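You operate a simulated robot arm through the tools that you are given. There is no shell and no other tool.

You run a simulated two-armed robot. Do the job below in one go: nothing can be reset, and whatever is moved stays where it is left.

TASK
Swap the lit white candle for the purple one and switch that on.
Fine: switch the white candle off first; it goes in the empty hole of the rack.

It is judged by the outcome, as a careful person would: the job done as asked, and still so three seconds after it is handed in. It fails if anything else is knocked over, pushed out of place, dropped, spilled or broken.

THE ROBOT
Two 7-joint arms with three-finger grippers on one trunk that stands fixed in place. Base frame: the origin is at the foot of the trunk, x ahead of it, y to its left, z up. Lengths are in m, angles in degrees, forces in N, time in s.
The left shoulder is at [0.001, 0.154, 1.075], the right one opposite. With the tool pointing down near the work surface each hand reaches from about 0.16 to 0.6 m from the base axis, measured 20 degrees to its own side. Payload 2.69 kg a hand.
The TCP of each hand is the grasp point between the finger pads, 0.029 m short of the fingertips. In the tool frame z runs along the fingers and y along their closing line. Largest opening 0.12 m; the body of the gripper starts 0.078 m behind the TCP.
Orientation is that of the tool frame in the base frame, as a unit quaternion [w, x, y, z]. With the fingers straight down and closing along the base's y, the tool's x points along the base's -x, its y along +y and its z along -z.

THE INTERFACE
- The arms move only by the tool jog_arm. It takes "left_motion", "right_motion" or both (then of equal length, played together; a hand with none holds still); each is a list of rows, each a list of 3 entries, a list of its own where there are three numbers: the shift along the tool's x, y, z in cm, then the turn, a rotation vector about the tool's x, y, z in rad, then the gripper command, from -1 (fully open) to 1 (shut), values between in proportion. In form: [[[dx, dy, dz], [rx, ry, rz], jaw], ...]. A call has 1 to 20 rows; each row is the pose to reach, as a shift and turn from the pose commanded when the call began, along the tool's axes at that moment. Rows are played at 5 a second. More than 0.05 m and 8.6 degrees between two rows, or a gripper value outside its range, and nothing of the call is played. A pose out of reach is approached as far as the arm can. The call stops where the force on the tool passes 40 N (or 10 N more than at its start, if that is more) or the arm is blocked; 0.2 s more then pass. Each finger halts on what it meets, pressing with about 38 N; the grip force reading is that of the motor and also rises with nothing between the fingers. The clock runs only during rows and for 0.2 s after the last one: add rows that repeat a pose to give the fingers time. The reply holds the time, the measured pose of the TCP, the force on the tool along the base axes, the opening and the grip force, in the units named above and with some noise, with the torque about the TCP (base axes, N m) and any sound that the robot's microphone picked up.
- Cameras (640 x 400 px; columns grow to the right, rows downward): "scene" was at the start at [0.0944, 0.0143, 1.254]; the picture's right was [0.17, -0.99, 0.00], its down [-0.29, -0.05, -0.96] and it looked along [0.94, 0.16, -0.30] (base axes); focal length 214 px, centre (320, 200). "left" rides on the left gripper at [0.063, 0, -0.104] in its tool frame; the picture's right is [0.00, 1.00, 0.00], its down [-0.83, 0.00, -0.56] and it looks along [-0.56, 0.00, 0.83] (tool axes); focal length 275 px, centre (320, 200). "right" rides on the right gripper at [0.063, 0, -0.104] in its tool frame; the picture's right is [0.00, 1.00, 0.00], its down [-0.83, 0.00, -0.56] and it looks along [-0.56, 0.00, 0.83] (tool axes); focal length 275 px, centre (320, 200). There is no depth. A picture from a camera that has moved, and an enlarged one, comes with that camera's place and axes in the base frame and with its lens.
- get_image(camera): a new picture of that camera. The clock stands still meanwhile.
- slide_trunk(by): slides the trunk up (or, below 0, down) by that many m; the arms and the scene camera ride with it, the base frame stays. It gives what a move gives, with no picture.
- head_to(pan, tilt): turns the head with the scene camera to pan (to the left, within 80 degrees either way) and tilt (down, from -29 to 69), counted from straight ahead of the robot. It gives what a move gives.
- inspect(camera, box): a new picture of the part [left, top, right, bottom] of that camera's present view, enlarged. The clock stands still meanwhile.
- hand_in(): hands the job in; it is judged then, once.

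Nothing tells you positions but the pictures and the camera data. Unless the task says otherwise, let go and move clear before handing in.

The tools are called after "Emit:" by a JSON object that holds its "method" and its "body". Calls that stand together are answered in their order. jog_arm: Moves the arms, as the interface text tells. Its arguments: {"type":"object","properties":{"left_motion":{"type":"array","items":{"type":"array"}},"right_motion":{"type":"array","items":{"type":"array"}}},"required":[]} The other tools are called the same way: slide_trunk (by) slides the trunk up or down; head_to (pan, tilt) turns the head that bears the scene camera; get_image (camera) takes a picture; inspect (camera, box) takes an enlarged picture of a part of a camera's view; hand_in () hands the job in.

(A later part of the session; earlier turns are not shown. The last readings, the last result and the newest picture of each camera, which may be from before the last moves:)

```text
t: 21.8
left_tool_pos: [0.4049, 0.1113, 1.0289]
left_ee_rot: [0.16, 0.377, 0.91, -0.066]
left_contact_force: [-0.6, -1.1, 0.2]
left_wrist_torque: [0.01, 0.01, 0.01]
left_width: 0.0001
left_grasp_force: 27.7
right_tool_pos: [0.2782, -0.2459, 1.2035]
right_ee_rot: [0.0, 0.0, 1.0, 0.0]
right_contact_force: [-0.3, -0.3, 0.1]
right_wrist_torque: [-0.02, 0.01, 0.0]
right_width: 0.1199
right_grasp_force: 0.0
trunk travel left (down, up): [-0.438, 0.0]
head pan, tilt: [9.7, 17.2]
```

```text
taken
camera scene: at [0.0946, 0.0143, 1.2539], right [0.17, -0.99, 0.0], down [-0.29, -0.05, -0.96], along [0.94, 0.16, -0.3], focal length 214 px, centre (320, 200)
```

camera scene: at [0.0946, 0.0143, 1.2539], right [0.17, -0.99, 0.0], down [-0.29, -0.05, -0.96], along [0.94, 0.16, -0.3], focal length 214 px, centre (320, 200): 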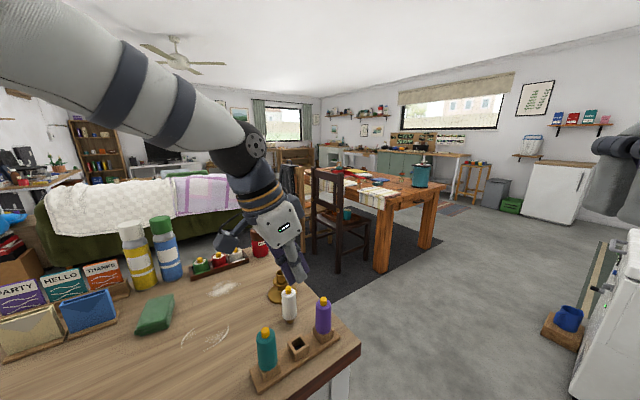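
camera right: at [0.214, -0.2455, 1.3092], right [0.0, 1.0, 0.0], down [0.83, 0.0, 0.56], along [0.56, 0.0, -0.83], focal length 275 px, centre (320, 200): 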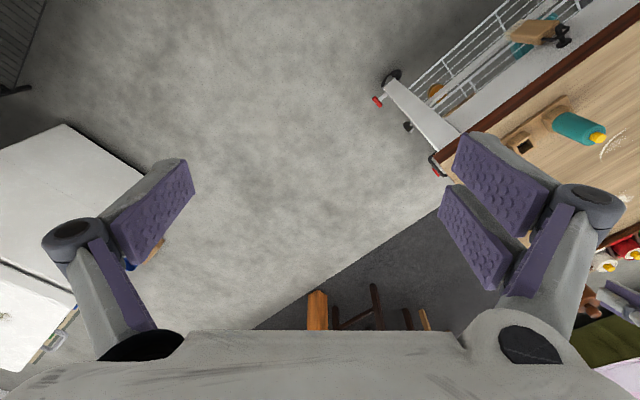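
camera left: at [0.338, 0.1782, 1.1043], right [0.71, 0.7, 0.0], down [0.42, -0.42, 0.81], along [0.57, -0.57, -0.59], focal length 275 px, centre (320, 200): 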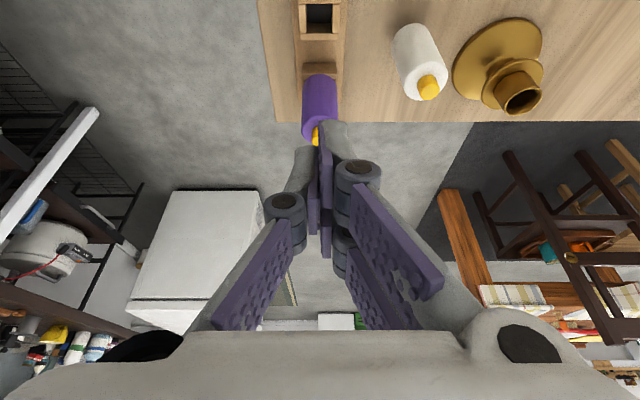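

The white candle slipped out of the grip on the way and now sits on the table near the holder. I'll look closely at its state before doing anything.

Emit:
{"method": "inspect", "body": {"camera": "scene", "box": [245, 250, 345, 390]}}

Emit:
{"method": "inspect", "body": {"camera": "left", "box": [290, 0, 550, 150]}}

Emit:
{"method": "get_image", "body": {"camera": "right"}}

```text
2.86 times, centred on (295, 320) of scene
camera zoom: at [0.0946, 0.0143, 1.2539], right [0.17, -0.99, 0.0], down [-0.29, -0.05, -0.96], along [0.94, 0.16, -0.3], focal length 613 px, centre (391, -143)
```

zoom: 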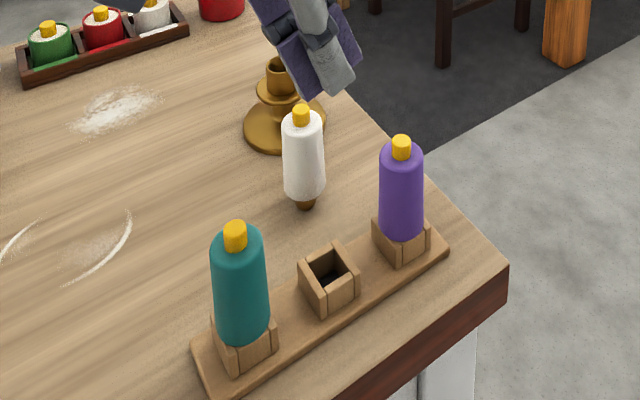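

```text
2.46 times, centred on (420, 75) of left
camera zoom: at [0.338, 0.1782, 1.1043], right [0.71, 0.7, 0.0], down [0.42, -0.42, 0.81], along [0.57, -0.57, -0.59], focal length 678 px, centre (74, 508)
```

zoom: 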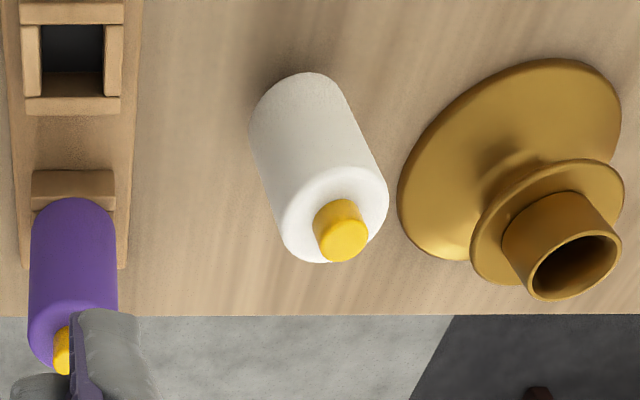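

```text
taken
camera right: at [0.2138, -0.2455, 1.3092], right [0.0, 1.0, 0.0], down [0.83, 0.0, 0.56], along [0.56, 0.0, -0.83], focal length 275 px, centre (320, 200)
```

right: 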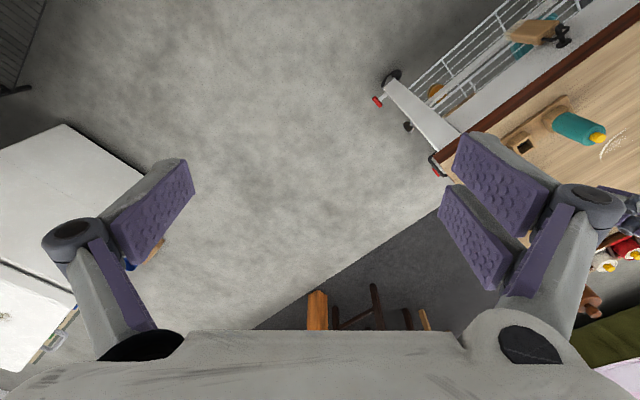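

The candle seems to have landed standing upright on its peg at about (0.482, 0.153), because the tilted grip was poor. There I can reach it with the hand straight down, which gives a much firmer three-finger grip. I'll untilt the hand, open it moderately and look again.

Emit:
{"method": "jog_arm", "body": {"left_motion": [[[0, 0, -0.5], [0, 0.12, 0], 0.6], [[0, 0, -1], [0, 0.24, 0], 0.17], [[0, 0, -1], [0, 0.349, 0], 0.17], [[0, 0, -1], [0, 0.349, 0], 0.17]]}}

Emit:
{"method": "get_image", "body": {"camera": "left"}}

Emit:
{"method": "inspect", "body": {"camera": "scene", "box": [245, 250, 345, 390]}}

```text
t: 22.8
left_tool_pos: [0.4023, 0.1142, 1.0394]
left_ee_rot: [-0.001, 0.383, 0.924, 0.0]
left_contact_force: [0.5, -0.2, 0.1]
left_wrist_torque: [-0.02, 0.01, 0.01]
left_width: 0.0497
left_grasp_force: 0.0
right_tool_pos: [0.277, -0.2458, 1.2052]
right_ee_rot: [0.001, 0.0, 1.0, 0.0]
right_contact_force: [0.2, -1.1, 0.0]
right_wrist_torque: [0.01, -0.01, 0.0]
right_width: 0.1201
right_grasp_force: 0.1
trunk travel left (down, up): [-0.438, 0.0]
head pan, tilt: [9.7, 17.2]
```

```text
taken
camera left: at [0.3582, 0.1591, 1.1419], right [0.71, 0.7, 0.0], down [0.59, -0.59, 0.56], along [0.39, -0.39, -0.83], focal length 275 px, centre (320, 200)
```

left: 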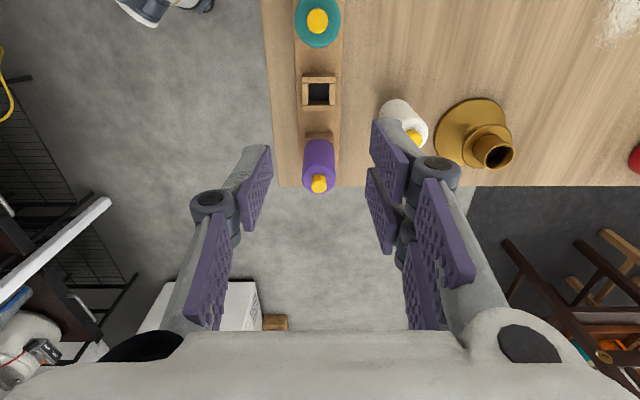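

```text
2.86 times, centred on (295, 320) of scene
camera zoom: at [0.0941, 0.0145, 1.254], right [0.17, -0.99, 0.0], down [-0.29, -0.05, -0.96], along [0.94, 0.16, -0.3], focal length 613 px, centre (391, -143)
```

zoom: 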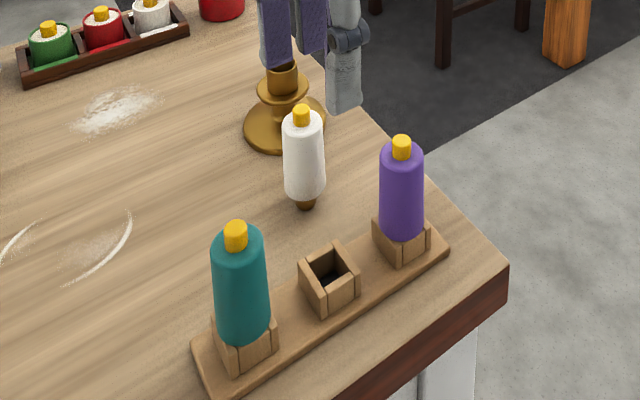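

The white candle is standing steadily and nothing else has moved. I'll hover straight above it to measure its exact position.

Emit:
{"method": "jog_arm", "body": {"left_motion": [[[-1.0, 2.77, 0], [0, 0, 0], 0.17], [[-2.0, 5.5, 0], [0, 0, 0], 0.17], [[-2.94, 8.3, 0], [0, 0, 0], 0.17], [[-2.94, 8.3, 0], [0, 0, 0], 0.17], [[-2.94, 8.3, 0], [0, 0, 0], 0.17]]}}

Emit:
{"method": "get_image", "body": {"camera": "left"}}

Emit:
{"method": "inspect", "body": {"camera": "left", "box": [240, 60, 400, 220]}}

```text
t: 24.0
left_tool_pos: [0.4829, 0.1543, 1.0388]
left_ee_rot: [0.0, 0.382, 0.924, 0.0]
left_contact_force: [-0.1, -1.1, -0.9]
left_wrist_torque: [-0.01, -0.01, 0.0]
left_width: 0.05
left_grasp_force: 0.0
right_tool_pos: [0.2775, -0.2447, 1.2059]
right_ee_rot: [0.001, 0.0, 1.0, 0.0]
right_contact_force: [-0.6, 0.3, -0.2]
right_wrist_torque: [0.02, -0.03, -0.01]
right_width: 0.1199
right_grasp_force: 0.0
trunk travel left (down, up): [-0.438, 0.0]
head pan, tilt: [9.7, 17.2]
```

```text
taken
camera left: at [0.4377, 0.1978, 1.1406], right [0.71, 0.7, 0.0], down [0.59, -0.59, 0.56], along [0.39, -0.4, -0.83], focal length 275 px, centre (320, 200)
```

left: 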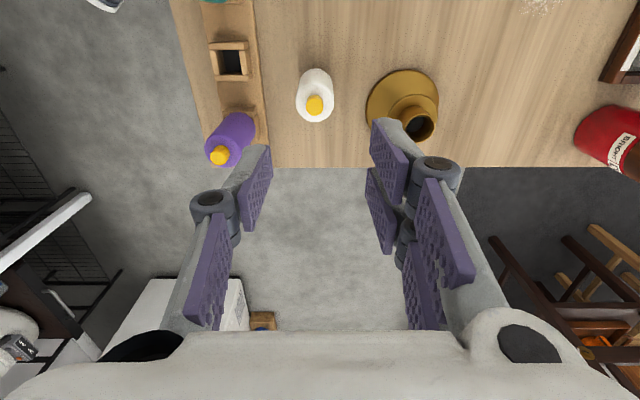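

```text
2.50 times, centred on (320, 140) of left
camera zoom: at [0.4377, 0.1978, 1.1406], right [0.71, 0.7, 0.0], down [0.59, -0.59, 0.56], along [0.39, -0.4, -0.83], focal length 688 px, centre (320, 350)
```

zoom: 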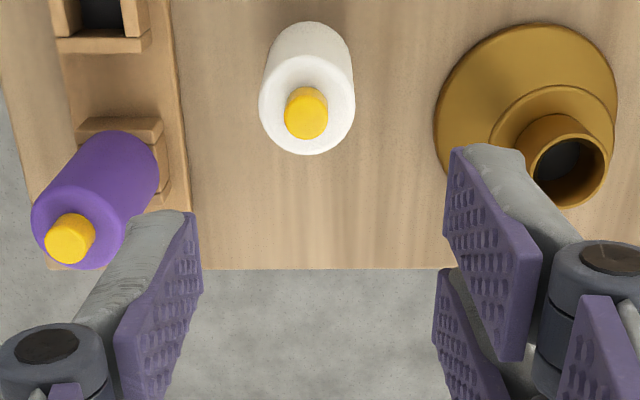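

The candle is about 4.5 mm to the hand's -y side. I'll correct for that, and for the small offset where a cylinder nests against the two-finger side, then come down to just above the button and recheck.

Emit:
{"method": "jog_arm", "body": {"left_motion": [[[0.1, -0.33, 1.5], [0, 0, 0], 0.17], [[0.2, -0.66, 4.5], [0, 0, 0], 0.17], [[0.2, -0.66, 8.0], [0, 0, 0], 0.17], [[0.2, -0.66, 8.0], [0, 0, 0], 0.17]]}}

Emit:
{"method": "get_image", "body": {"camera": "left"}}

Emit:
{"method": "inspect", "body": {"camera": "left", "box": [240, 80, 400, 240]}}

Emit:
{"method": "inspect", "body": {"camera": "scene", "box": [260, 240, 340, 340]}}

```text
t: 25.0
left_tool_pos: [0.4768, 0.1509, 0.959]
left_ee_rot: [0.0, 0.383, 0.924, 0.0]
left_contact_force: [0.4, 0.2, 0.6]
left_wrist_torque: [0.01, 0.0, 0.03]
left_width: 0.0499
left_grasp_force: 0.0
right_tool_pos: [0.277, -0.2448, 1.2053]
right_ee_rot: [0.0, 0.0, 1.0, 0.001]
right_contact_force: [-0.1, 0.5, 0.6]
right_wrist_torque: [-0.03, -0.04, -0.02]
right_width: 0.12
right_grasp_force: 0.1
trunk travel left (down, up): [-0.438, 0.0]
head pan, tilt: [9.7, 17.2]
```

```text
taken
camera left: at [0.4324, 0.1941, 1.0613], right [0.71, 0.7, 0.0], down [0.59, -0.59, 0.56], along [0.39, -0.4, -0.83], focal length 275 px, centre (320, 200)
```

left: 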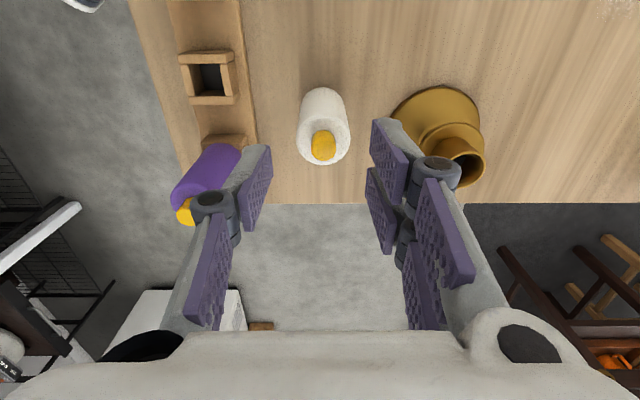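

```text
2.50 times, centred on (320, 160) of left
camera zoom: at [0.4324, 0.1941, 1.0613], right [0.71, 0.7, 0.0], down [0.59, -0.59, 0.56], along [0.39, -0.4, -0.83], focal length 688 px, centre (320, 300)
```

zoom: 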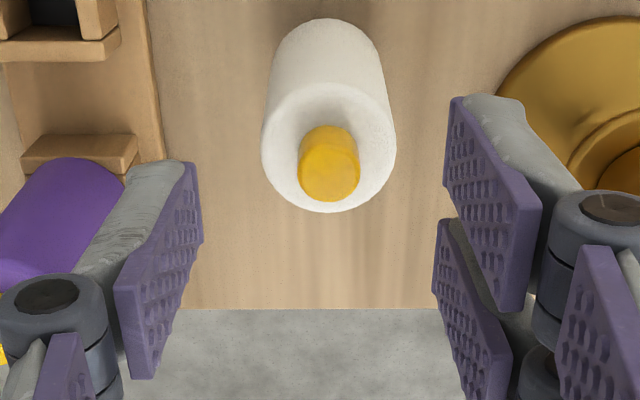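

```text
4.00 times, centred on (300, 290) of scene
camera zoom: at [0.094, 0.0143, 1.2541], right [0.17, -0.99, 0.0], down [-0.29, -0.05, -0.96], along [0.94, 0.16, -0.3], focal length 858 px, centre (400, -160)
```

zoom: 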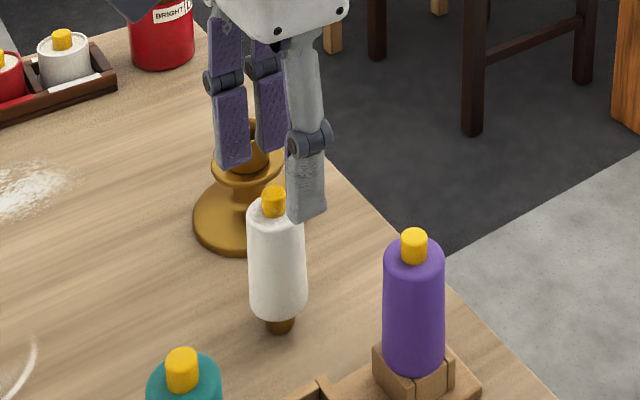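

The candle is now where I want it, at +2 mm in the hand's y. Going down around it.

Emit:
{"method": "jog_arm", "body": {"left_motion": [[[-0.05, 0, 2.0], [0, 0, 0], 0.08], [[-0.1, 0, 4.0], [0, 0, 0], 0.08], [[-0.1, 0, 6.0], [0, 0, 0], 0.08], [[-0.1, 0, 8.2], [0, 0, 0], 0.08], [[-0.1, 0, 8.2], [0, 0, 0], 0.08]]}}

Emit:
{"method": "inspect", "body": {"camera": "left", "box": [220, 80, 420, 280]}}

Emit:
{"method": "inspect", "body": {"camera": "scene", "box": [250, 250, 340, 350]}}

```text
t: 26.2
left_tool_pos: [0.4777, 0.1498, 0.8775]
left_ee_rot: [0.0, 0.383, 0.924, 0.0]
left_contact_force: [0.1, -0.3, -0.7]
left_wrist_torque: [-0.03, 0.03, 0.0]
left_width: 0.0554
left_grasp_force: 0.1
right_tool_pos: [0.2777, -0.2449, 1.205]
right_ee_rot: [0.0, 0.0, 1.0, 0.0]
right_contact_force: [-0.4, 0.1, -0.4]
right_wrist_torque: [-0.01, 0.0, 0.02]
right_width: 0.12
right_grasp_force: 0.1
trunk travel left (down, up): [-0.438, 0.0]
head pan, tilt: [9.7, 17.2]
```

```text
2.00 times, centred on (320, 180) of left
camera zoom: at [0.4327, 0.1938, 0.9793], right [0.71, 0.7, 0.0], down [0.59, -0.59, 0.56], along [0.39, -0.4, -0.83], focal length 551 px, centre (320, 240)
```

zoom: 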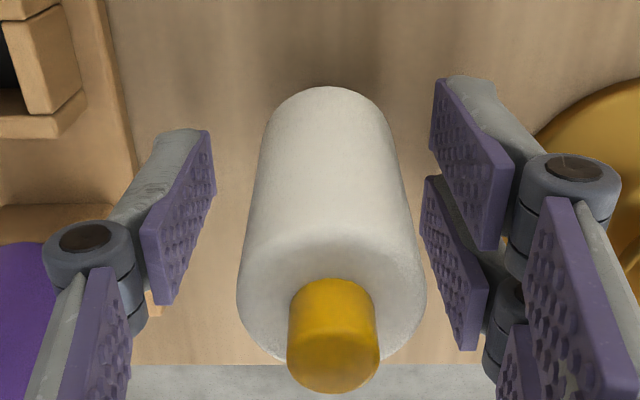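

```text
4.00 times, centred on (295, 300) of scene
camera zoom: at [0.0942, 0.0143, 1.254], right [0.17, -0.99, 0.0], down [-0.29, -0.05, -0.96], along [0.94, 0.16, -0.3], focal length 858 px, centre (420, -200)
```

zoom: 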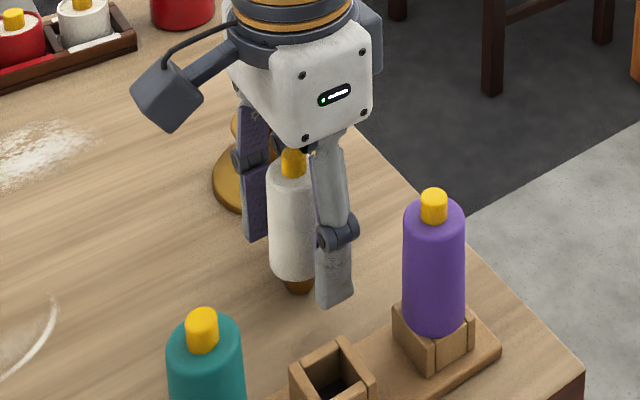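

The candle is centred between the pads. I'll close slowly.

Emit:
{"method": "jog_arm", "body": {"left_motion": [[[0, 0, 0], [0, 0, 0], 0.25], [[0, 0, 0], [0, 0, 0], 0.35], [[0, 0, 0], [0, 0, 0], 0.4], [[0, 0, 0], [0, 0, 0], 0.45], [[0, 0, 0], [0, 0, 0], 0.55], [[0, 0, 0], [0, 0, 0], 1], [[0, 0, 0], [0, 0, 0], 1]]}}

Emit:
{"method": "inspect", "body": {"camera": "left", "box": [220, 80, 420, 280]}}

Emit:
{"method": "inspect", "body": {"camera": "scene", "box": [250, 250, 340, 350]}}

```text
t: 27.8
left_tool_pos: [0.478, 0.1498, 0.8776]
left_ee_rot: [0.0, 0.383, 0.924, -0.001]
left_contact_force: [0.2, 0.6, 0.5]
left_wrist_torque: [-0.01, -0.04, -0.02]
left_width: 0.0322
left_grasp_force: 38.0
right_tool_pos: [0.2781, -0.2454, 1.2045]
right_ee_rot: [0.0, 0.0, 1.0, 0.0]
right_contact_force: [0.9, -1.4, -0.3]
right_wrist_torque: [-0.02, 0.01, -0.02]
right_width: 0.1202
right_grasp_force: 0.0
trunk travel left (down, up): [-0.438, 0.0]
head pan, tilt: [9.7, 17.2]
```

```text
2.00 times, centred on (320, 180) of left
camera zoom: at [0.4328, 0.1938, 0.9795], right [0.71, 0.7, 0.0], down [0.59, -0.59, 0.56], along [0.39, -0.4, -0.83], focal length 551 px, centre (320, 240)
```

zoom: 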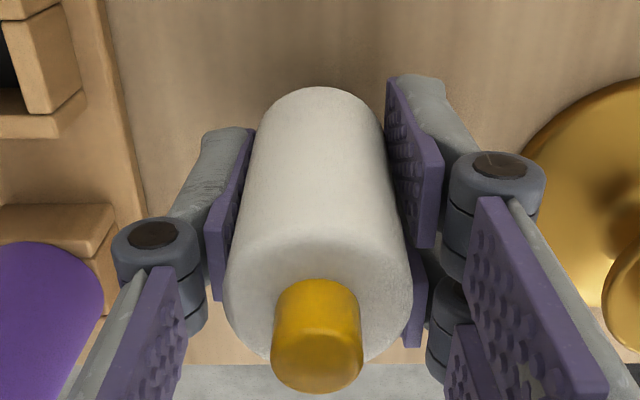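

```text
4.00 times, centred on (295, 300) of scene
camera zoom: at [0.0944, 0.0143, 1.254], right [0.17, -0.99, 0.0], down [-0.29, -0.05, -0.96], along [0.94, 0.16, -0.3], focal length 858 px, centre (420, -200)
```

zoom: 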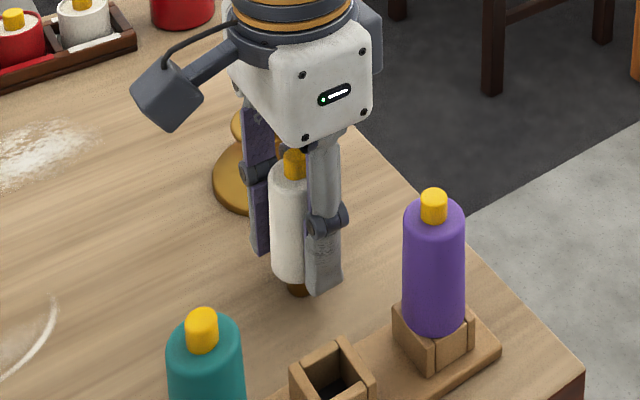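

I have a firm grip at 32 mm, with the candle vertical and centred. Lifting gently, just enough to clear the rack.

Emit:
{"method": "jog_arm", "body": {"left_motion": [[[0, 0, -0.5], [0, 0, 0], 1], [[0, 0, -1.2], [0, 0, 0], 1], [[0, 0, -2.0], [0, 0, 0], 1], [[0, 0, -2.8], [0, 0, 0], 1], [[0, 0, -3.6], [0, 0, 0], 1], [[0, 0, -4.5], [0, 0, 0], 1], [[0, 0, -4.5], [0, 0, 0], 1]]}}

Emit:
{"method": "inspect", "body": {"camera": "left", "box": [220, 80, 420, 280]}}

Emit:
{"method": "inspect", "body": {"camera": "scene", "box": [250, 230, 340, 330]}}

```text
t: 29.4
left_tool_pos: [0.4768, 0.1487, 0.9229]
left_ee_rot: [0.0, 0.382, 0.924, 0.0]
left_contact_force: [-0.8, 0.7, -0.5]
left_wrist_torque: [-0.05, -0.03, 0.03]
left_width: 0.0322
left_grasp_force: 38.2
right_tool_pos: [0.2782, -0.2442, 1.2048]
right_ee_rot: [0.0, 0.0, 1.0, 0.0]
right_contact_force: [0.3, 0.6, -0.6]
right_wrist_torque: [0.0, -0.01, 0.02]
right_width: 0.1201
right_grasp_force: 0.1
trunk travel left (down, up): [-0.438, 0.0]
head pan, tilt: [9.7, 17.2]
```

```text
2.00 times, centred on (320, 180) of left
camera zoom: at [0.4328, 0.193, 1.0256], right [0.71, 0.7, 0.0], down [0.59, -0.59, 0.56], along [0.39, -0.4, -0.83], focal length 551 px, centre (320, 240)
```

zoom: 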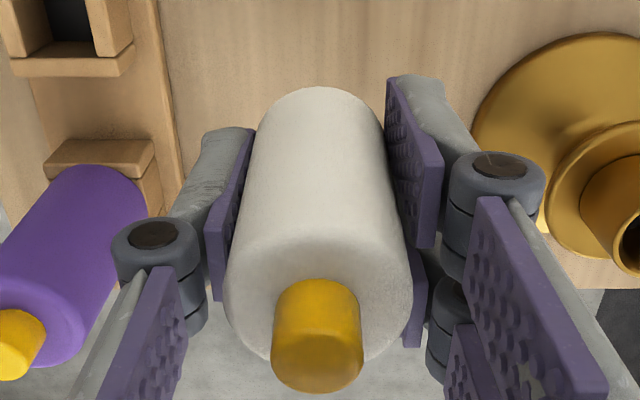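

```text
4.00 times, centred on (295, 280) of scene
camera zoom: at [0.0946, 0.0143, 1.254], right [0.17, -0.99, 0.0], down [-0.29, -0.05, -0.96], along [0.94, 0.16, -0.3], focal length 858 px, centre (420, -120)
```

zoom: 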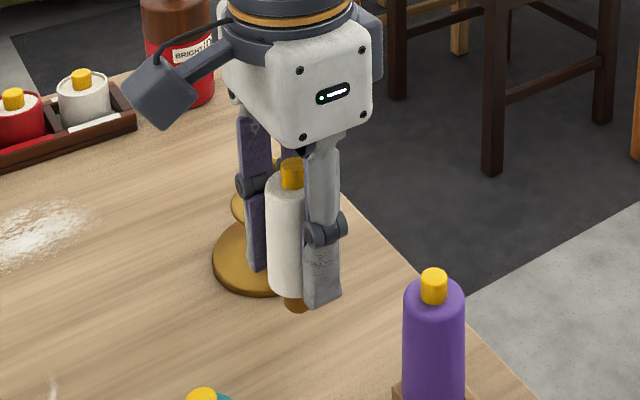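

The grip is holding steadily. From here I can measure the hole relative to the hand, so I'll zoom in on it.

Emit:
{"method": "inspect", "body": {"camera": "left", "box": [190, 30, 310, 180]}}

Emit:
{"method": "get_image", "body": {"camera": "left"}}

```text
2.67 times, centred on (250, 105) of left
camera zoom: at [0.4328, 0.193, 1.0256], right [0.71, 0.7, 0.0], down [0.59, -0.59, 0.56], along [0.39, -0.4, -0.83], focal length 734 px, centre (507, 453)
```

zoom: 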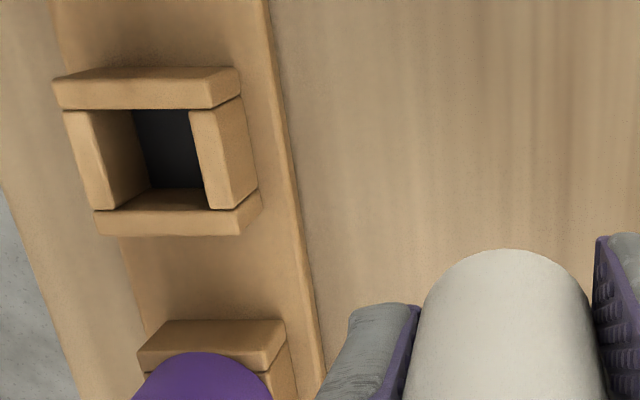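

```text
taken
camera left: at [0.4328, 0.193, 1.0256], right [0.71, 0.7, 0.0], down [0.59, -0.59, 0.56], along [0.39, -0.4, -0.83], focal length 275 px, centre (320, 200)
```

left: 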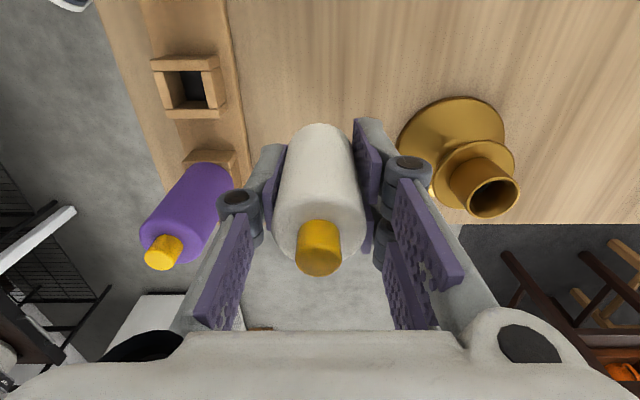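

The hole opening is about 21–22 mm square and sits 79 mm to the hand's -y and 24 mm back. I'll carry the candle there slowly, keeping it low.

Emit:
{"method": "jog_arm", "body": {"left_motion": [[[0.1, -0.4, 0], [0, 0, 0], 1], [[0.4, -1.4, 0], [0, 0, 0], 1], [[0.75, -2.5, 0], [0, 0, 0], 1], [[1.1, -3.6, 0], [0, 0, 0], 1], [[1.45, -4.8, 0], [0, 0, 0], 1], [[1.8, -6.0, 0], [0, 0, 0], 1], [[2.15, -7.0, 0], [0, 0, 0], 1], [[2.35, -7.6, 0], [0, 0, 0], 1], [[2.42, -7.9, 0], [0, 0, 0], 1], [[2.42, -7.9, 0], [0, 0, 0], 1]]}}

Emit:
{"method": "get_image", "body": {"camera": "left"}}

Emit:
{"method": "inspect", "body": {"camera": "scene", "box": [240, 290, 350, 400]}}

```text
t: 31.6
left_tool_pos: [0.4032, 0.1098, 0.9214]
left_ee_rot: [0.0, 0.382, 0.924, 0.0]
left_contact_force: [-0.9, 0.0, -0.5]
left_wrist_torque: [0.0, 0.03, -0.01]
left_width: 0.0319
left_grasp_force: 38.0
right_tool_pos: [0.2766, -0.2442, 1.2043]
right_ee_rot: [0.0, 0.0, 1.0, 0.0]
right_contact_force: [-0.5, 0.7, 1.7]
right_wrist_torque: [0.03, 0.0, 0.0]
right_width: 0.1199
right_grasp_force: 0.1
trunk travel left (down, up): [-0.438, 0.0]
head pan, tilt: [9.7, 17.2]
```

```text
taken
camera left: at [0.3591, 0.1538, 1.0238], right [0.71, 0.7, 0.0], down [0.59, -0.59, 0.56], along [0.39, -0.4, -0.83], focal length 275 px, centre (320, 200)
```

left: 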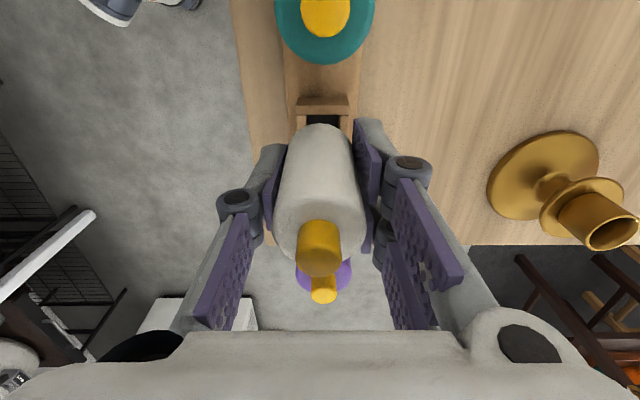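

```text
3.64 times, centred on (295, 345) of scene
camera zoom: at [0.0945, 0.0143, 1.254], right [0.17, -0.99, 0.0], down [-0.29, -0.05, -0.96], along [0.94, 0.16, -0.3], focal length 780 px, centre (411, -327)
```

zoom: 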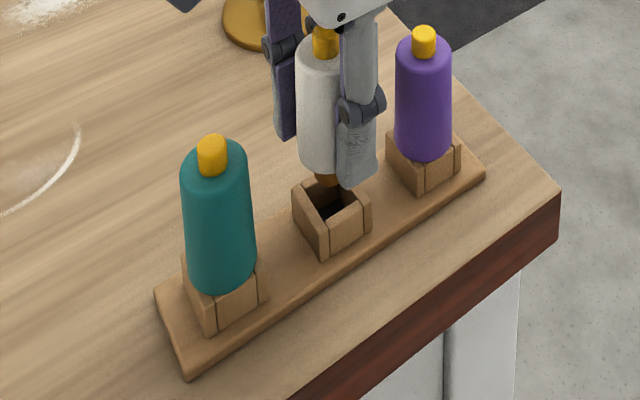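

Emit:
{"method": "inspect", "body": {"camera": "left", "box": [270, 50, 380, 170]}}

Emit:
{"method": "inspect", "body": {"camera": "scene", "box": [275, 320, 320, 370]}}

```text
3.33 times, centred on (325, 110) of left
camera zoom: at [0.3591, 0.1538, 1.0238], right [0.71, 0.7, 0.0], down [0.59, -0.59, 0.56], along [0.39, -0.4, -0.83], focal length 918 px, centre (303, 500)
```

zoom: 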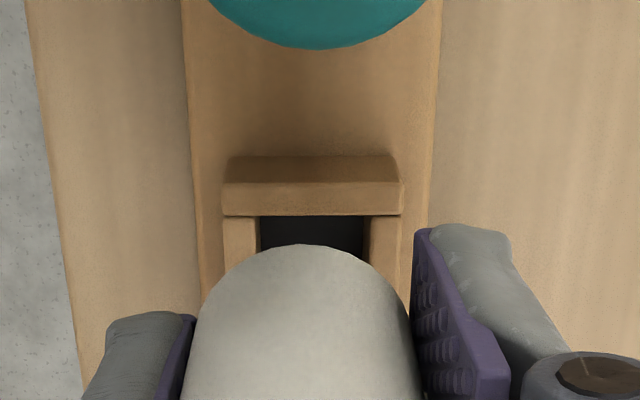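

```text
8.00 times, centred on (298, 345) of scene
camera zoom: at [0.0945, 0.0143, 1.254], right [0.17, -0.99, 0.0], down [-0.29, -0.05, -0.96], along [0.94, 0.16, -0.3], focal length 1716 px, centre (500, -960)
```

zoom: 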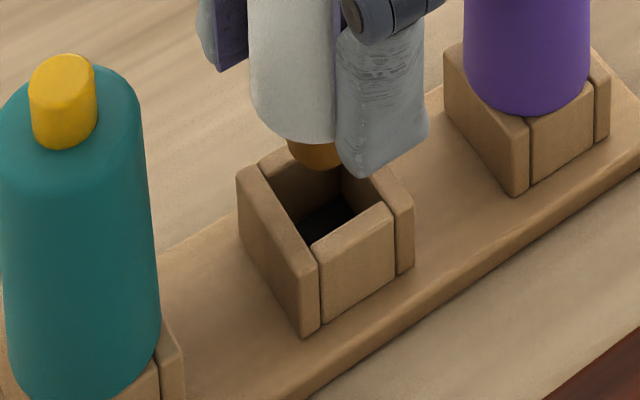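

The peg is over the hole, with only about 1 mm of offset left. I'll correct it and lower until the peg tip is just at the opening.

Emit:
{"method": "jog_arm", "body": {"left_motion": [[[-0.05, 0.06, 0], [0, 0, 0], 1], [[-0.1, 0.12, 0.3], [0, 0, 0], 1], [[-0.1, 0.12, 0.7], [0, 0, 0], 1], [[-0.1, 0.12, 1.1], [0, 0, 0], 1], [[-0.1, 0.12, 1.1], [0, 0, 0], 1]]}}

Emit:
{"method": "inspect", "body": {"camera": "left", "box": [270, 50, 380, 170]}}

Emit:
{"method": "inspect", "body": {"camera": "scene", "box": [275, 320, 320, 370]}}

```text
t: 32.8
left_tool_pos: [0.4052, 0.1098, 0.9105]
left_ee_rot: [0.0, 0.383, 0.924, 0.001]
left_contact_force: [-0.2, 0.5, -1.0]
left_wrist_torque: [-0.04, 0.02, -0.02]
left_width: 0.0319
left_grasp_force: 38.3
right_tool_pos: [0.2781, -0.2454, 1.2046]
right_ee_rot: [0.0, 0.0, 1.0, 0.0]
right_contact_force: [0.5, 1.0, 0.7]
right_wrist_torque: [-0.01, 0.01, -0.02]
right_width: 0.1198
right_grasp_force: 0.1
trunk travel left (down, up): [-0.438, 0.0]
head pan, tilt: [9.7, 17.2]
```

```text
3.33 times, centred on (325, 110) of left
camera zoom: at [0.3605, 0.1542, 1.0133], right [0.71, 0.7, 0.0], down [0.59, -0.59, 0.56], along [0.39, -0.4, -0.83], focal length 918 px, centre (303, 500)
```

zoom: 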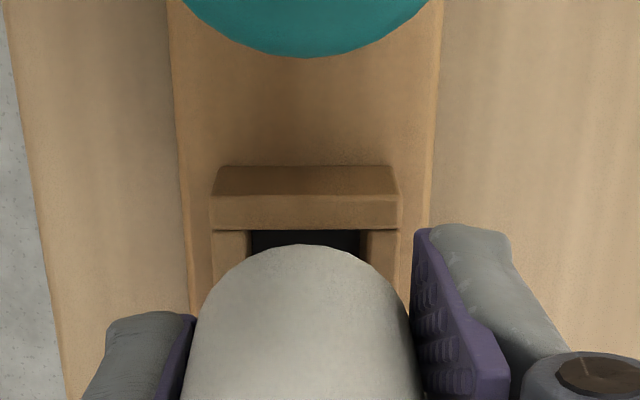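

```text
8.00 times, centred on (298, 345) of scene
camera zoom: at [0.0944, 0.0143, 1.254], right [0.17, -0.99, 0.0], down [-0.29, -0.05, -0.96], along [0.94, 0.16, -0.3], focal length 1716 px, centre (500, -960)
```

zoom: 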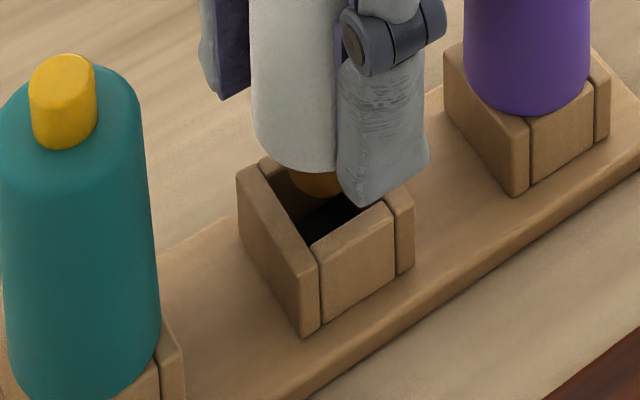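

Alignment looks good in both views. Lowering further, slowly.

Emit:
{"method": "jog_arm", "body": {"left_motion": [[[0, 0, 0.3], [0, 0, 0], 1], [[0, 0, 0.6], [0, 0, 0], 1], [[0, 0, 0.9], [0, 0, 0], 1], [[0, 0, 1.2], [0, 0, 0], 1], [[0, 0, 1.2], [0, 0, 0], 1]]}}

Emit:
{"method": "inspect", "body": {"camera": "left", "box": [270, 50, 380, 170]}}

Emit:
{"method": "inspect", "body": {"camera": "scene", "box": [275, 320, 320, 370]}}

```text
t: 34.0
left_tool_pos: [0.4065, 0.109, 0.8992]
left_ee_rot: [0.001, 0.383, 0.924, 0.0]
left_contact_force: [0.1, -0.6, -0.7]
left_wrist_torque: [0.02, -0.03, 0.02]
left_width: 0.0321
left_grasp_force: 37.5
right_tool_pos: [0.2775, -0.2446, 1.2044]
right_ee_rot: [0.0, -0.001, 1.0, 0.0]
right_contact_force: [0.5, -0.2, 0.6]
right_wrist_torque: [0.02, -0.01, -0.01]
right_width: 0.1204
right_grasp_force: 0.1
trunk travel left (down, up): [-0.438, 0.0]
head pan, tilt: [9.7, 17.2]
```

```text
3.33 times, centred on (325, 110) of left
camera zoom: at [0.3618, 0.1537, 1.0012], right [0.71, 0.7, 0.0], down [0.59, -0.59, 0.56], along [0.39, -0.4, -0.83], focal length 918 px, centre (303, 500)
```

zoom: 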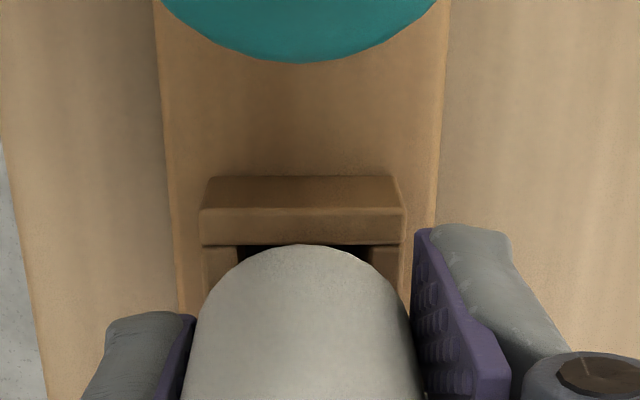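

```text
8.00 times, centred on (298, 345) of scene
camera zoom: at [0.0944, 0.0143, 1.254], right [0.17, -0.99, 0.0], down [-0.29, -0.05, -0.96], along [0.94, 0.16, -0.3], focal length 1716 px, centre (500, -960)
```

zoom: 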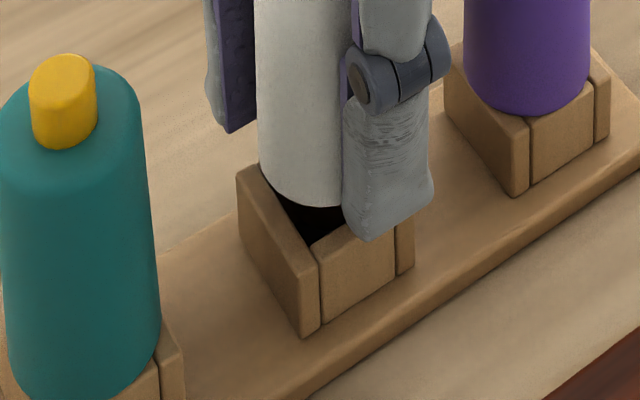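

The peg is entering the hole with no contact force. I'll take out the small drift and lower the rest of the way in fine steps.

Emit:
{"method": "jog_arm", "body": {"left_motion": [[[0.1, 0, 0.2], [0, 0, 0], 1], [[0.1, 0, 0.5], [0, 0, 0], 1], [[0.1, 0, 0.7], [0, 0, 0], 1], [[0.1, 0, 0.85], [0, 0, 0], 1], [[0.1, 0, 0.95], [0, 0, 0], 1], [[0.1, 0, 0.95], [0, 0, 0], 1]]}}

Emit:
{"method": "inspect", "body": {"camera": "scene", "box": [275, 310, 325, 370]}}

Emit:
{"method": "inspect", "body": {"camera": "left", "box": [270, 50, 380, 170]}}

```text
t: 35.4
left_tool_pos: [0.4055, 0.1112, 0.8901]
left_ee_rot: [0.001, 0.383, 0.924, 0.0]
left_contact_force: [-1.1, -0.2, -0.2]
left_wrist_torque: [0.0, 0.0, -0.01]
left_width: 0.0319
left_grasp_force: 37.9
right_tool_pos: [0.278, -0.2449, 1.2043]
right_ee_rot: [0.0, 0.0, 1.0, 0.0]
right_contact_force: [0.2, 0.2, -0.5]
right_wrist_torque: [0.03, -0.03, 0.01]
right_width: 0.12
right_grasp_force: 0.0
trunk travel left (down, up): [-0.438, 0.0]
head pan, tilt: [9.7, 17.2]
```

```text
6.67 times, centred on (300, 340) of scene
camera zoom: at [0.0945, 0.0143, 1.254], right [0.17, -0.99, 0.0], down [-0.29, -0.05, -0.96], along [0.94, 0.16, -0.3], focal length 1430 px, centre (453, -733)
```

zoom: 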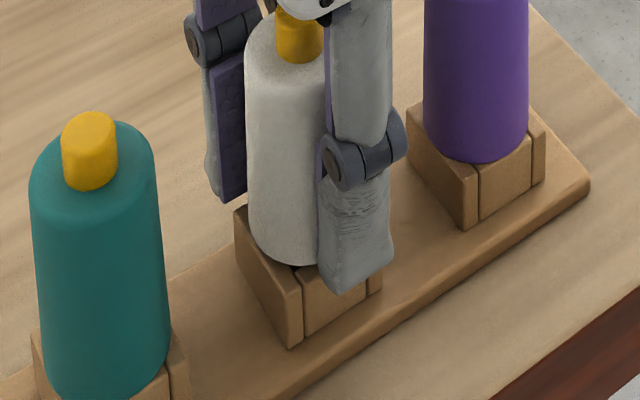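

```text
3.33 times, centred on (325, 110) of left
camera zoom: at [0.3607, 0.1547, 0.9923], right [0.71, 0.7, 0.0], down [0.59, -0.59, 0.56], along [0.39, -0.4, -0.83], focal length 918 px, centre (303, 500)
```

zoom: 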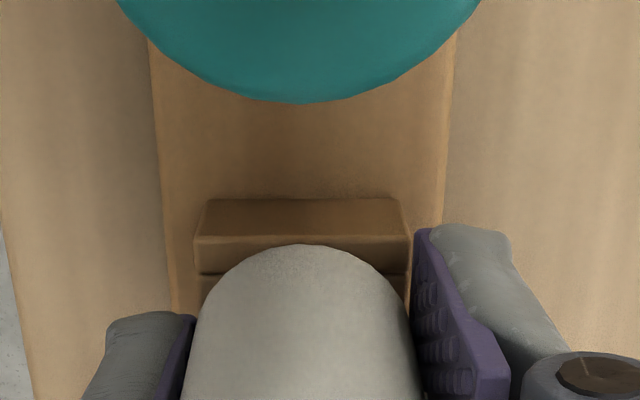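

It is nearly seated. I'll continue in 1 mm steps until I feel it touch.

Emit:
{"method": "jog_arm", "body": {"left_motion": [[[0, 0, 0.1], [0, 0, 0], 1], [[0, 0, 0.2], [0, 0, 0], 1], [[0, 0, 0.3], [0, 0, 0], 1], [[0, 0, 0.3], [0, 0, 0], 1]]}}

Emit:
{"method": "inspect", "body": {"camera": "scene", "box": [275, 310, 325, 370]}}

```text
t: 36.4
left_tool_pos: [0.4059, 0.1114, 0.8868]
left_ee_rot: [0.0, 0.382, 0.924, 0.0]
left_contact_force: [-0.7, -0.5, -0.1]
left_wrist_torque: [0.0, 0.03, -0.01]
left_width: 0.032
left_grasp_force: 38.2
right_tool_pos: [0.2784, -0.2459, 1.2039]
right_ee_rot: [0.0, -0.001, 1.0, 0.0]
right_contact_force: [-0.2, 0.0, -0.5]
right_wrist_torque: [-0.01, 0.01, 0.04]
right_width: 0.1204
right_grasp_force: 0.0
trunk travel left (down, up): [-0.438, 0.0]
head pan, tilt: [9.7, 17.2]
```

```text
6.67 times, centred on (300, 340) of scene
camera zoom: at [0.0944, 0.0143, 1.254], right [0.17, -0.99, 0.0], down [-0.29, -0.05, -0.96], along [0.94, 0.16, -0.3], focal length 1430 px, centre (453, -733)
```

zoom: 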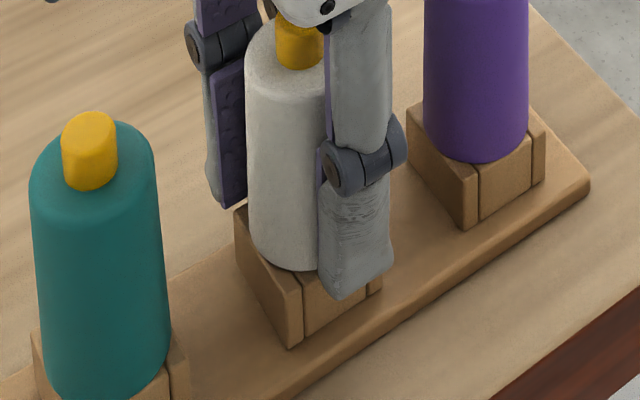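

Emit:
{"method": "jog_arm", "body": {"left_motion": [[[0, 0, 0.1], [0, 0, 0], 1], [[0, 0, 0.2], [0, 0, 0], 1], [[0, 0, 0.2], [0, 0, 0], 1]]}}

Emit:
{"method": "inspect", "body": {"camera": "scene", "box": [275, 310, 325, 370]}}

```text
t: 37.2
left_tool_pos: [0.4047, 0.1106, 0.8859]
left_ee_rot: [0.002, 0.383, 0.924, 0.0]
left_contact_force: [0.1, -2.9, 12.3]
left_wrist_torque: [0.19, 0.13, -0.01]
left_width: 0.0321
left_grasp_force: 37.6
right_tool_pos: [0.2773, -0.2448, 1.2051]
right_ee_rot: [0.0, 0.0, 1.0, 0.0]
right_contact_force: [-0.5, -0.1, -0.1]
right_wrist_torque: [0.01, -0.04, 0.0]
right_width: 0.12
right_grasp_force: 0.1
trunk travel left (down, up): [-0.438, 0.0]
head pan, tilt: [9.7, 17.2]
```

```text
6.67 times, centred on (300, 340) of scene
camera zoom: at [0.0934, 0.0139, 1.2542], right [0.17, -0.99, 0.0], down [-0.29, -0.05, -0.96], along [0.94, 0.16, -0.29], focal length 1430 px, centre (453, -733)
```

zoom: 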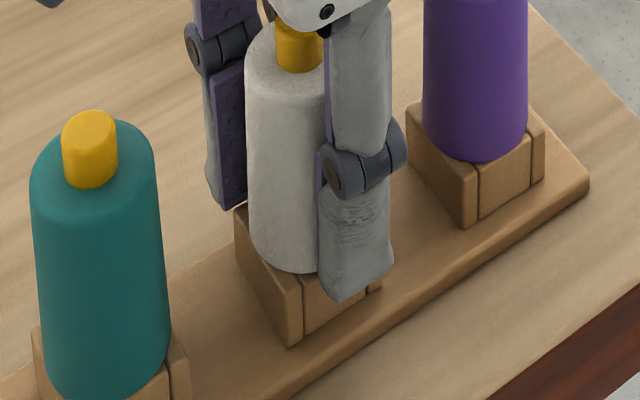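

Contact at 12 N, so the candle is seated on the rack block. I'll ease the load off, open slightly and check that it stands on its own.

Emit:
{"method": "jog_arm", "body": {"left_motion": [[[0, 0, -0.12], [0, 0, 0], 1], [[0, 0, -0.12], [0, 0, 0], 0.35], [[0, 0, -0.12], [0, 0, 0], 0.2], [[0, 0, -0.12], [0, 0, 0], 0.2]]}}

Emit:
{"method": "inspect", "body": {"camera": "scene", "box": [275, 310, 325, 370]}}

Emit:
{"method": "get_image", "body": {"camera": "left"}}

```text
t: 38.2
left_tool_pos: [0.4054, 0.112, 0.8853]
left_ee_rot: [0.0, 0.382, 0.924, 0.0]
left_contact_force: [0.1, -0.4, 0.2]
left_wrist_torque: [0.01, 0.03, -0.04]
left_width: 0.0478
left_grasp_force: 0.0
right_tool_pos: [0.2776, -0.2449, 1.2039]
right_ee_rot: [0.0, 0.0, 1.0, 0.0]
right_contact_force: [0.7, 0.6, 0.6]
right_wrist_torque: [0.0, 0.03, 0.0]
right_width: 0.1203
right_grasp_force: 0.0
trunk travel left (down, up): [-0.438, 0.0]
head pan, tilt: [9.7, 17.2]
```

```text
6.67 times, centred on (300, 340) of scene
camera zoom: at [0.0944, 0.0143, 1.254], right [0.17, -0.99, 0.0], down [-0.29, -0.05, -0.96], along [0.94, 0.16, -0.3], focal length 1430 px, centre (453, -733)
```

zoom: 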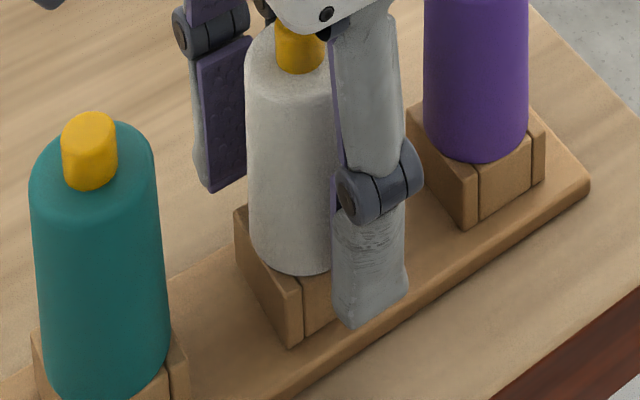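

```text
taken
camera left: at [0.3605, 0.155, 0.9881], right [0.71, 0.7, 0.0], down [0.59, -0.59, 0.56], along [0.39, -0.4, -0.83], focal length 275 px, centre (320, 200)
```

left: 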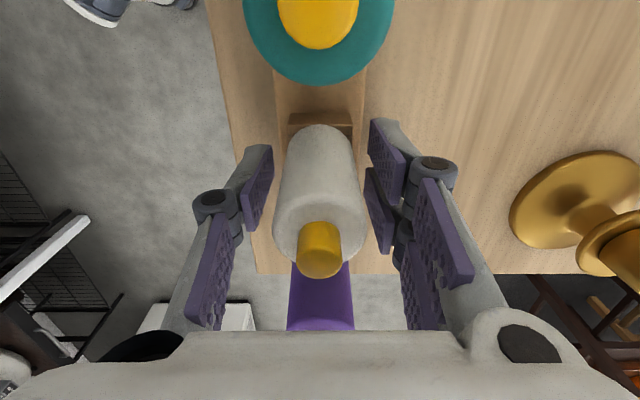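

The white candle stands in the rack hole. Next I'll rise straight up and move over the purple candle.

Emit:
{"method": "jog_arm", "body": {"left_motion": [[[0, 0, -1.5], [0, 0, 0], 0.2], [[0, 0, -4.0], [0, 0, 0], 0.2], [[0, 0, -7.0], [0, 0, 0], 0.2], [[0, 0, -10.0], [0, 0, 0], 0.2], [[-3.0, 0, -10.0], [0, 0, 0], 0.2], [[-6.0, 0, -10.0], [0, 0, 0], 0.2], [[-6.0, 0, -10.0], [0, 0, 0], 0.2]]}}

Emit:
{"method": "inspect", "body": {"camera": "scene", "box": [240, 240, 360, 390]}}

Emit:
{"method": "get_image", "body": {"camera": "left"}}

Emit:
{"method": "inspect", "body": {"camera": "left", "box": [240, 60, 400, 240]}}

```text
t: 39.8
left_tool_pos: [0.4481, 0.0696, 0.9892]
left_ee_rot: [0.0, 0.383, 0.924, 0.0]
left_contact_force: [0.4, 0.7, 0.3]
left_wrist_torque: [-0.02, 0.02, 0.0]
left_width: 0.0482
left_grasp_force: 0.1
right_tool_pos: [0.2767, -0.2455, 1.2044]
right_ee_rot: [0.001, 0.0, 1.0, 0.001]
right_contact_force: [1.2, -0.8, 0.1]
right_wrist_torque: [0.01, -0.02, -0.01]
right_width: 0.12
right_grasp_force: 0.0
trunk travel left (down, up): [-0.438, 0.0]
head pan, tilt: [9.7, 17.2]
```

```text
2.67 times, centred on (300, 315) of scene
camera zoom: at [0.0942, 0.0144, 1.254], right [0.17, -0.99, 0.0], down [-0.29, -0.05, -0.96], along [0.94, 0.16, -0.3], focal length 572 px, centre (373, -107)
```

zoom: 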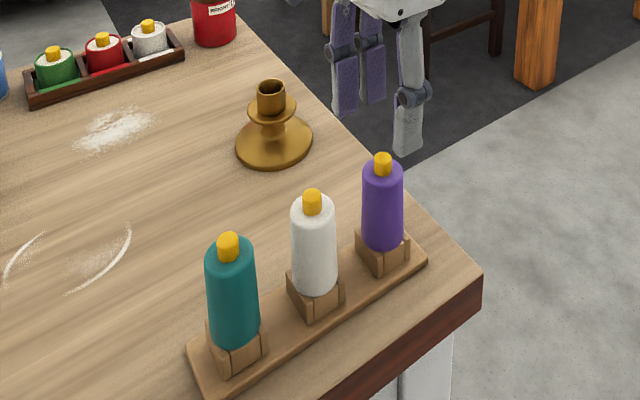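

```text
taken
camera left: at [0.4042, 0.1141, 1.0907], right [0.71, 0.7, 0.0], down [0.59, -0.59, 0.56], along [0.39, -0.4, -0.83], focal length 275 px, centre (320, 200)
```

left: 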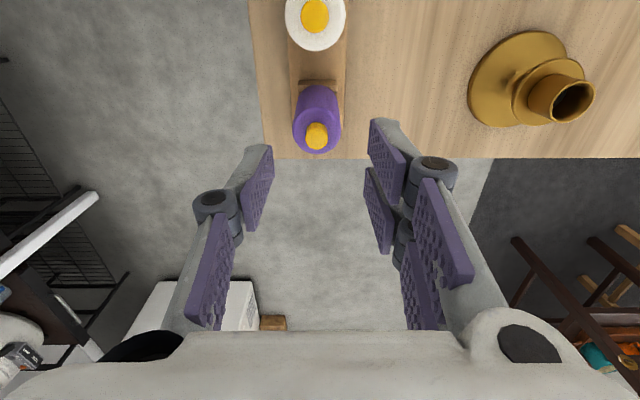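

```text
2.22 times, centred on (320, 150) of left
camera zoom: at [0.4042, 0.1141, 1.0907], right [0.71, 0.7, 0.0], down [0.59, -0.59, 0.56], along [0.39, -0.4, -0.83], focal length 612 px, centre (320, 311)
```

zoom: 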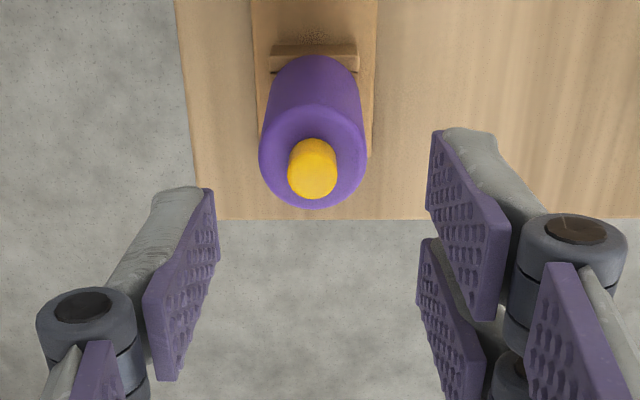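

The white candle is upright in the rack, and the purple is about 2 mm to the hand's -y. I'll correct for that and go down around the purple candle.

Emit:
{"method": "jog_arm", "body": {"left_motion": [[[-0.1, -0.2, 1.0], [0, 0, 0], 0.2], [[-0.1, -0.2, 3.0], [0, 0, 0], 0.2], [[-0.1, -0.2, 5.5], [0, 0, 0], 0.2], [[-0.1, -0.2, 8.0], [0, 0, 0], 0.2], [[-0.1, -0.2, 9.7], [0, 0, 0], 0.2], [[-0.1, -0.2, 9.7], [0, 0, 0], 0.2]]}}

Emit:
{"method": "inspect", "body": {"camera": "scene", "box": [280, 270, 360, 370]}}

Emit:
{"method": "inspect", "body": {"camera": "left", "box": [220, 80, 420, 280]}}

```text
t: 41.2
left_tool_pos: [0.4474, 0.067, 0.8876]
left_ee_rot: [0.0, 0.383, 0.924, 0.0]
left_contact_force: [0.4, 1.3, 0.1]
left_wrist_torque: [-0.03, 0.02, 0.03]
left_width: 0.0481
left_grasp_force: 0.2
right_tool_pos: [0.277, -0.2448, 1.2047]
right_ee_rot: [0.0, 0.0, 1.0, 0.0]
right_contact_force: [0.0, -0.7, -1.6]
right_wrist_torque: [-0.03, 0.02, 0.04]
right_width: 0.12
right_grasp_force: 0.1
trunk travel left (down, up): [-0.438, 0.0]
head pan, tilt: [9.7, 17.2]
```

```text
4.00 times, centred on (320, 320) of scene
camera zoom: at [0.0943, 0.0143, 1.254], right [0.17, -0.99, 0.0], down [-0.29, -0.05, -0.96], along [0.94, 0.16, -0.3], focal length 858 px, centre (320, -280)
```

zoom: 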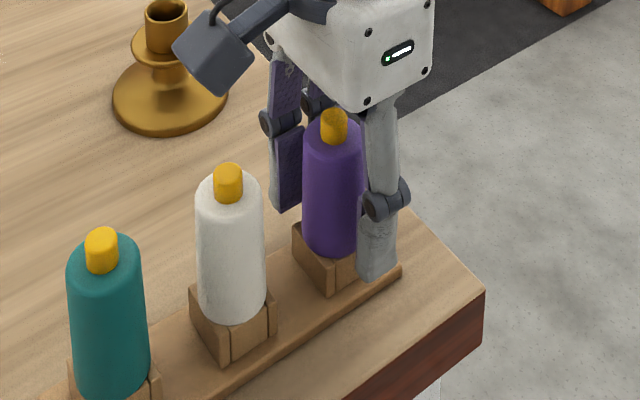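

```text
2.00 times, centred on (320, 180) of left
camera zoom: at [0.403, 0.1097, 0.9913], right [0.71, 0.7, 0.0], down [0.59, -0.59, 0.56], along [0.39, -0.4, -0.83], focal length 551 px, centre (320, 240)
```

zoom: 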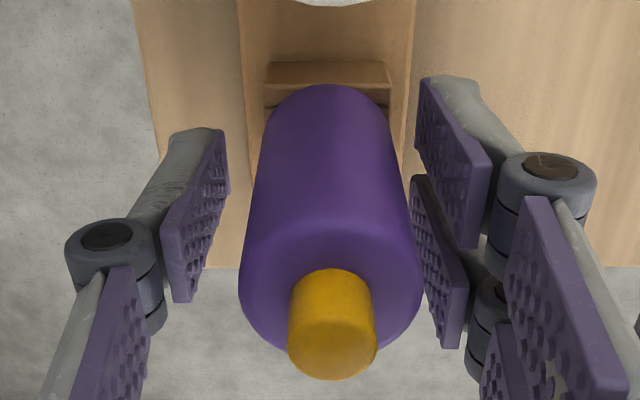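

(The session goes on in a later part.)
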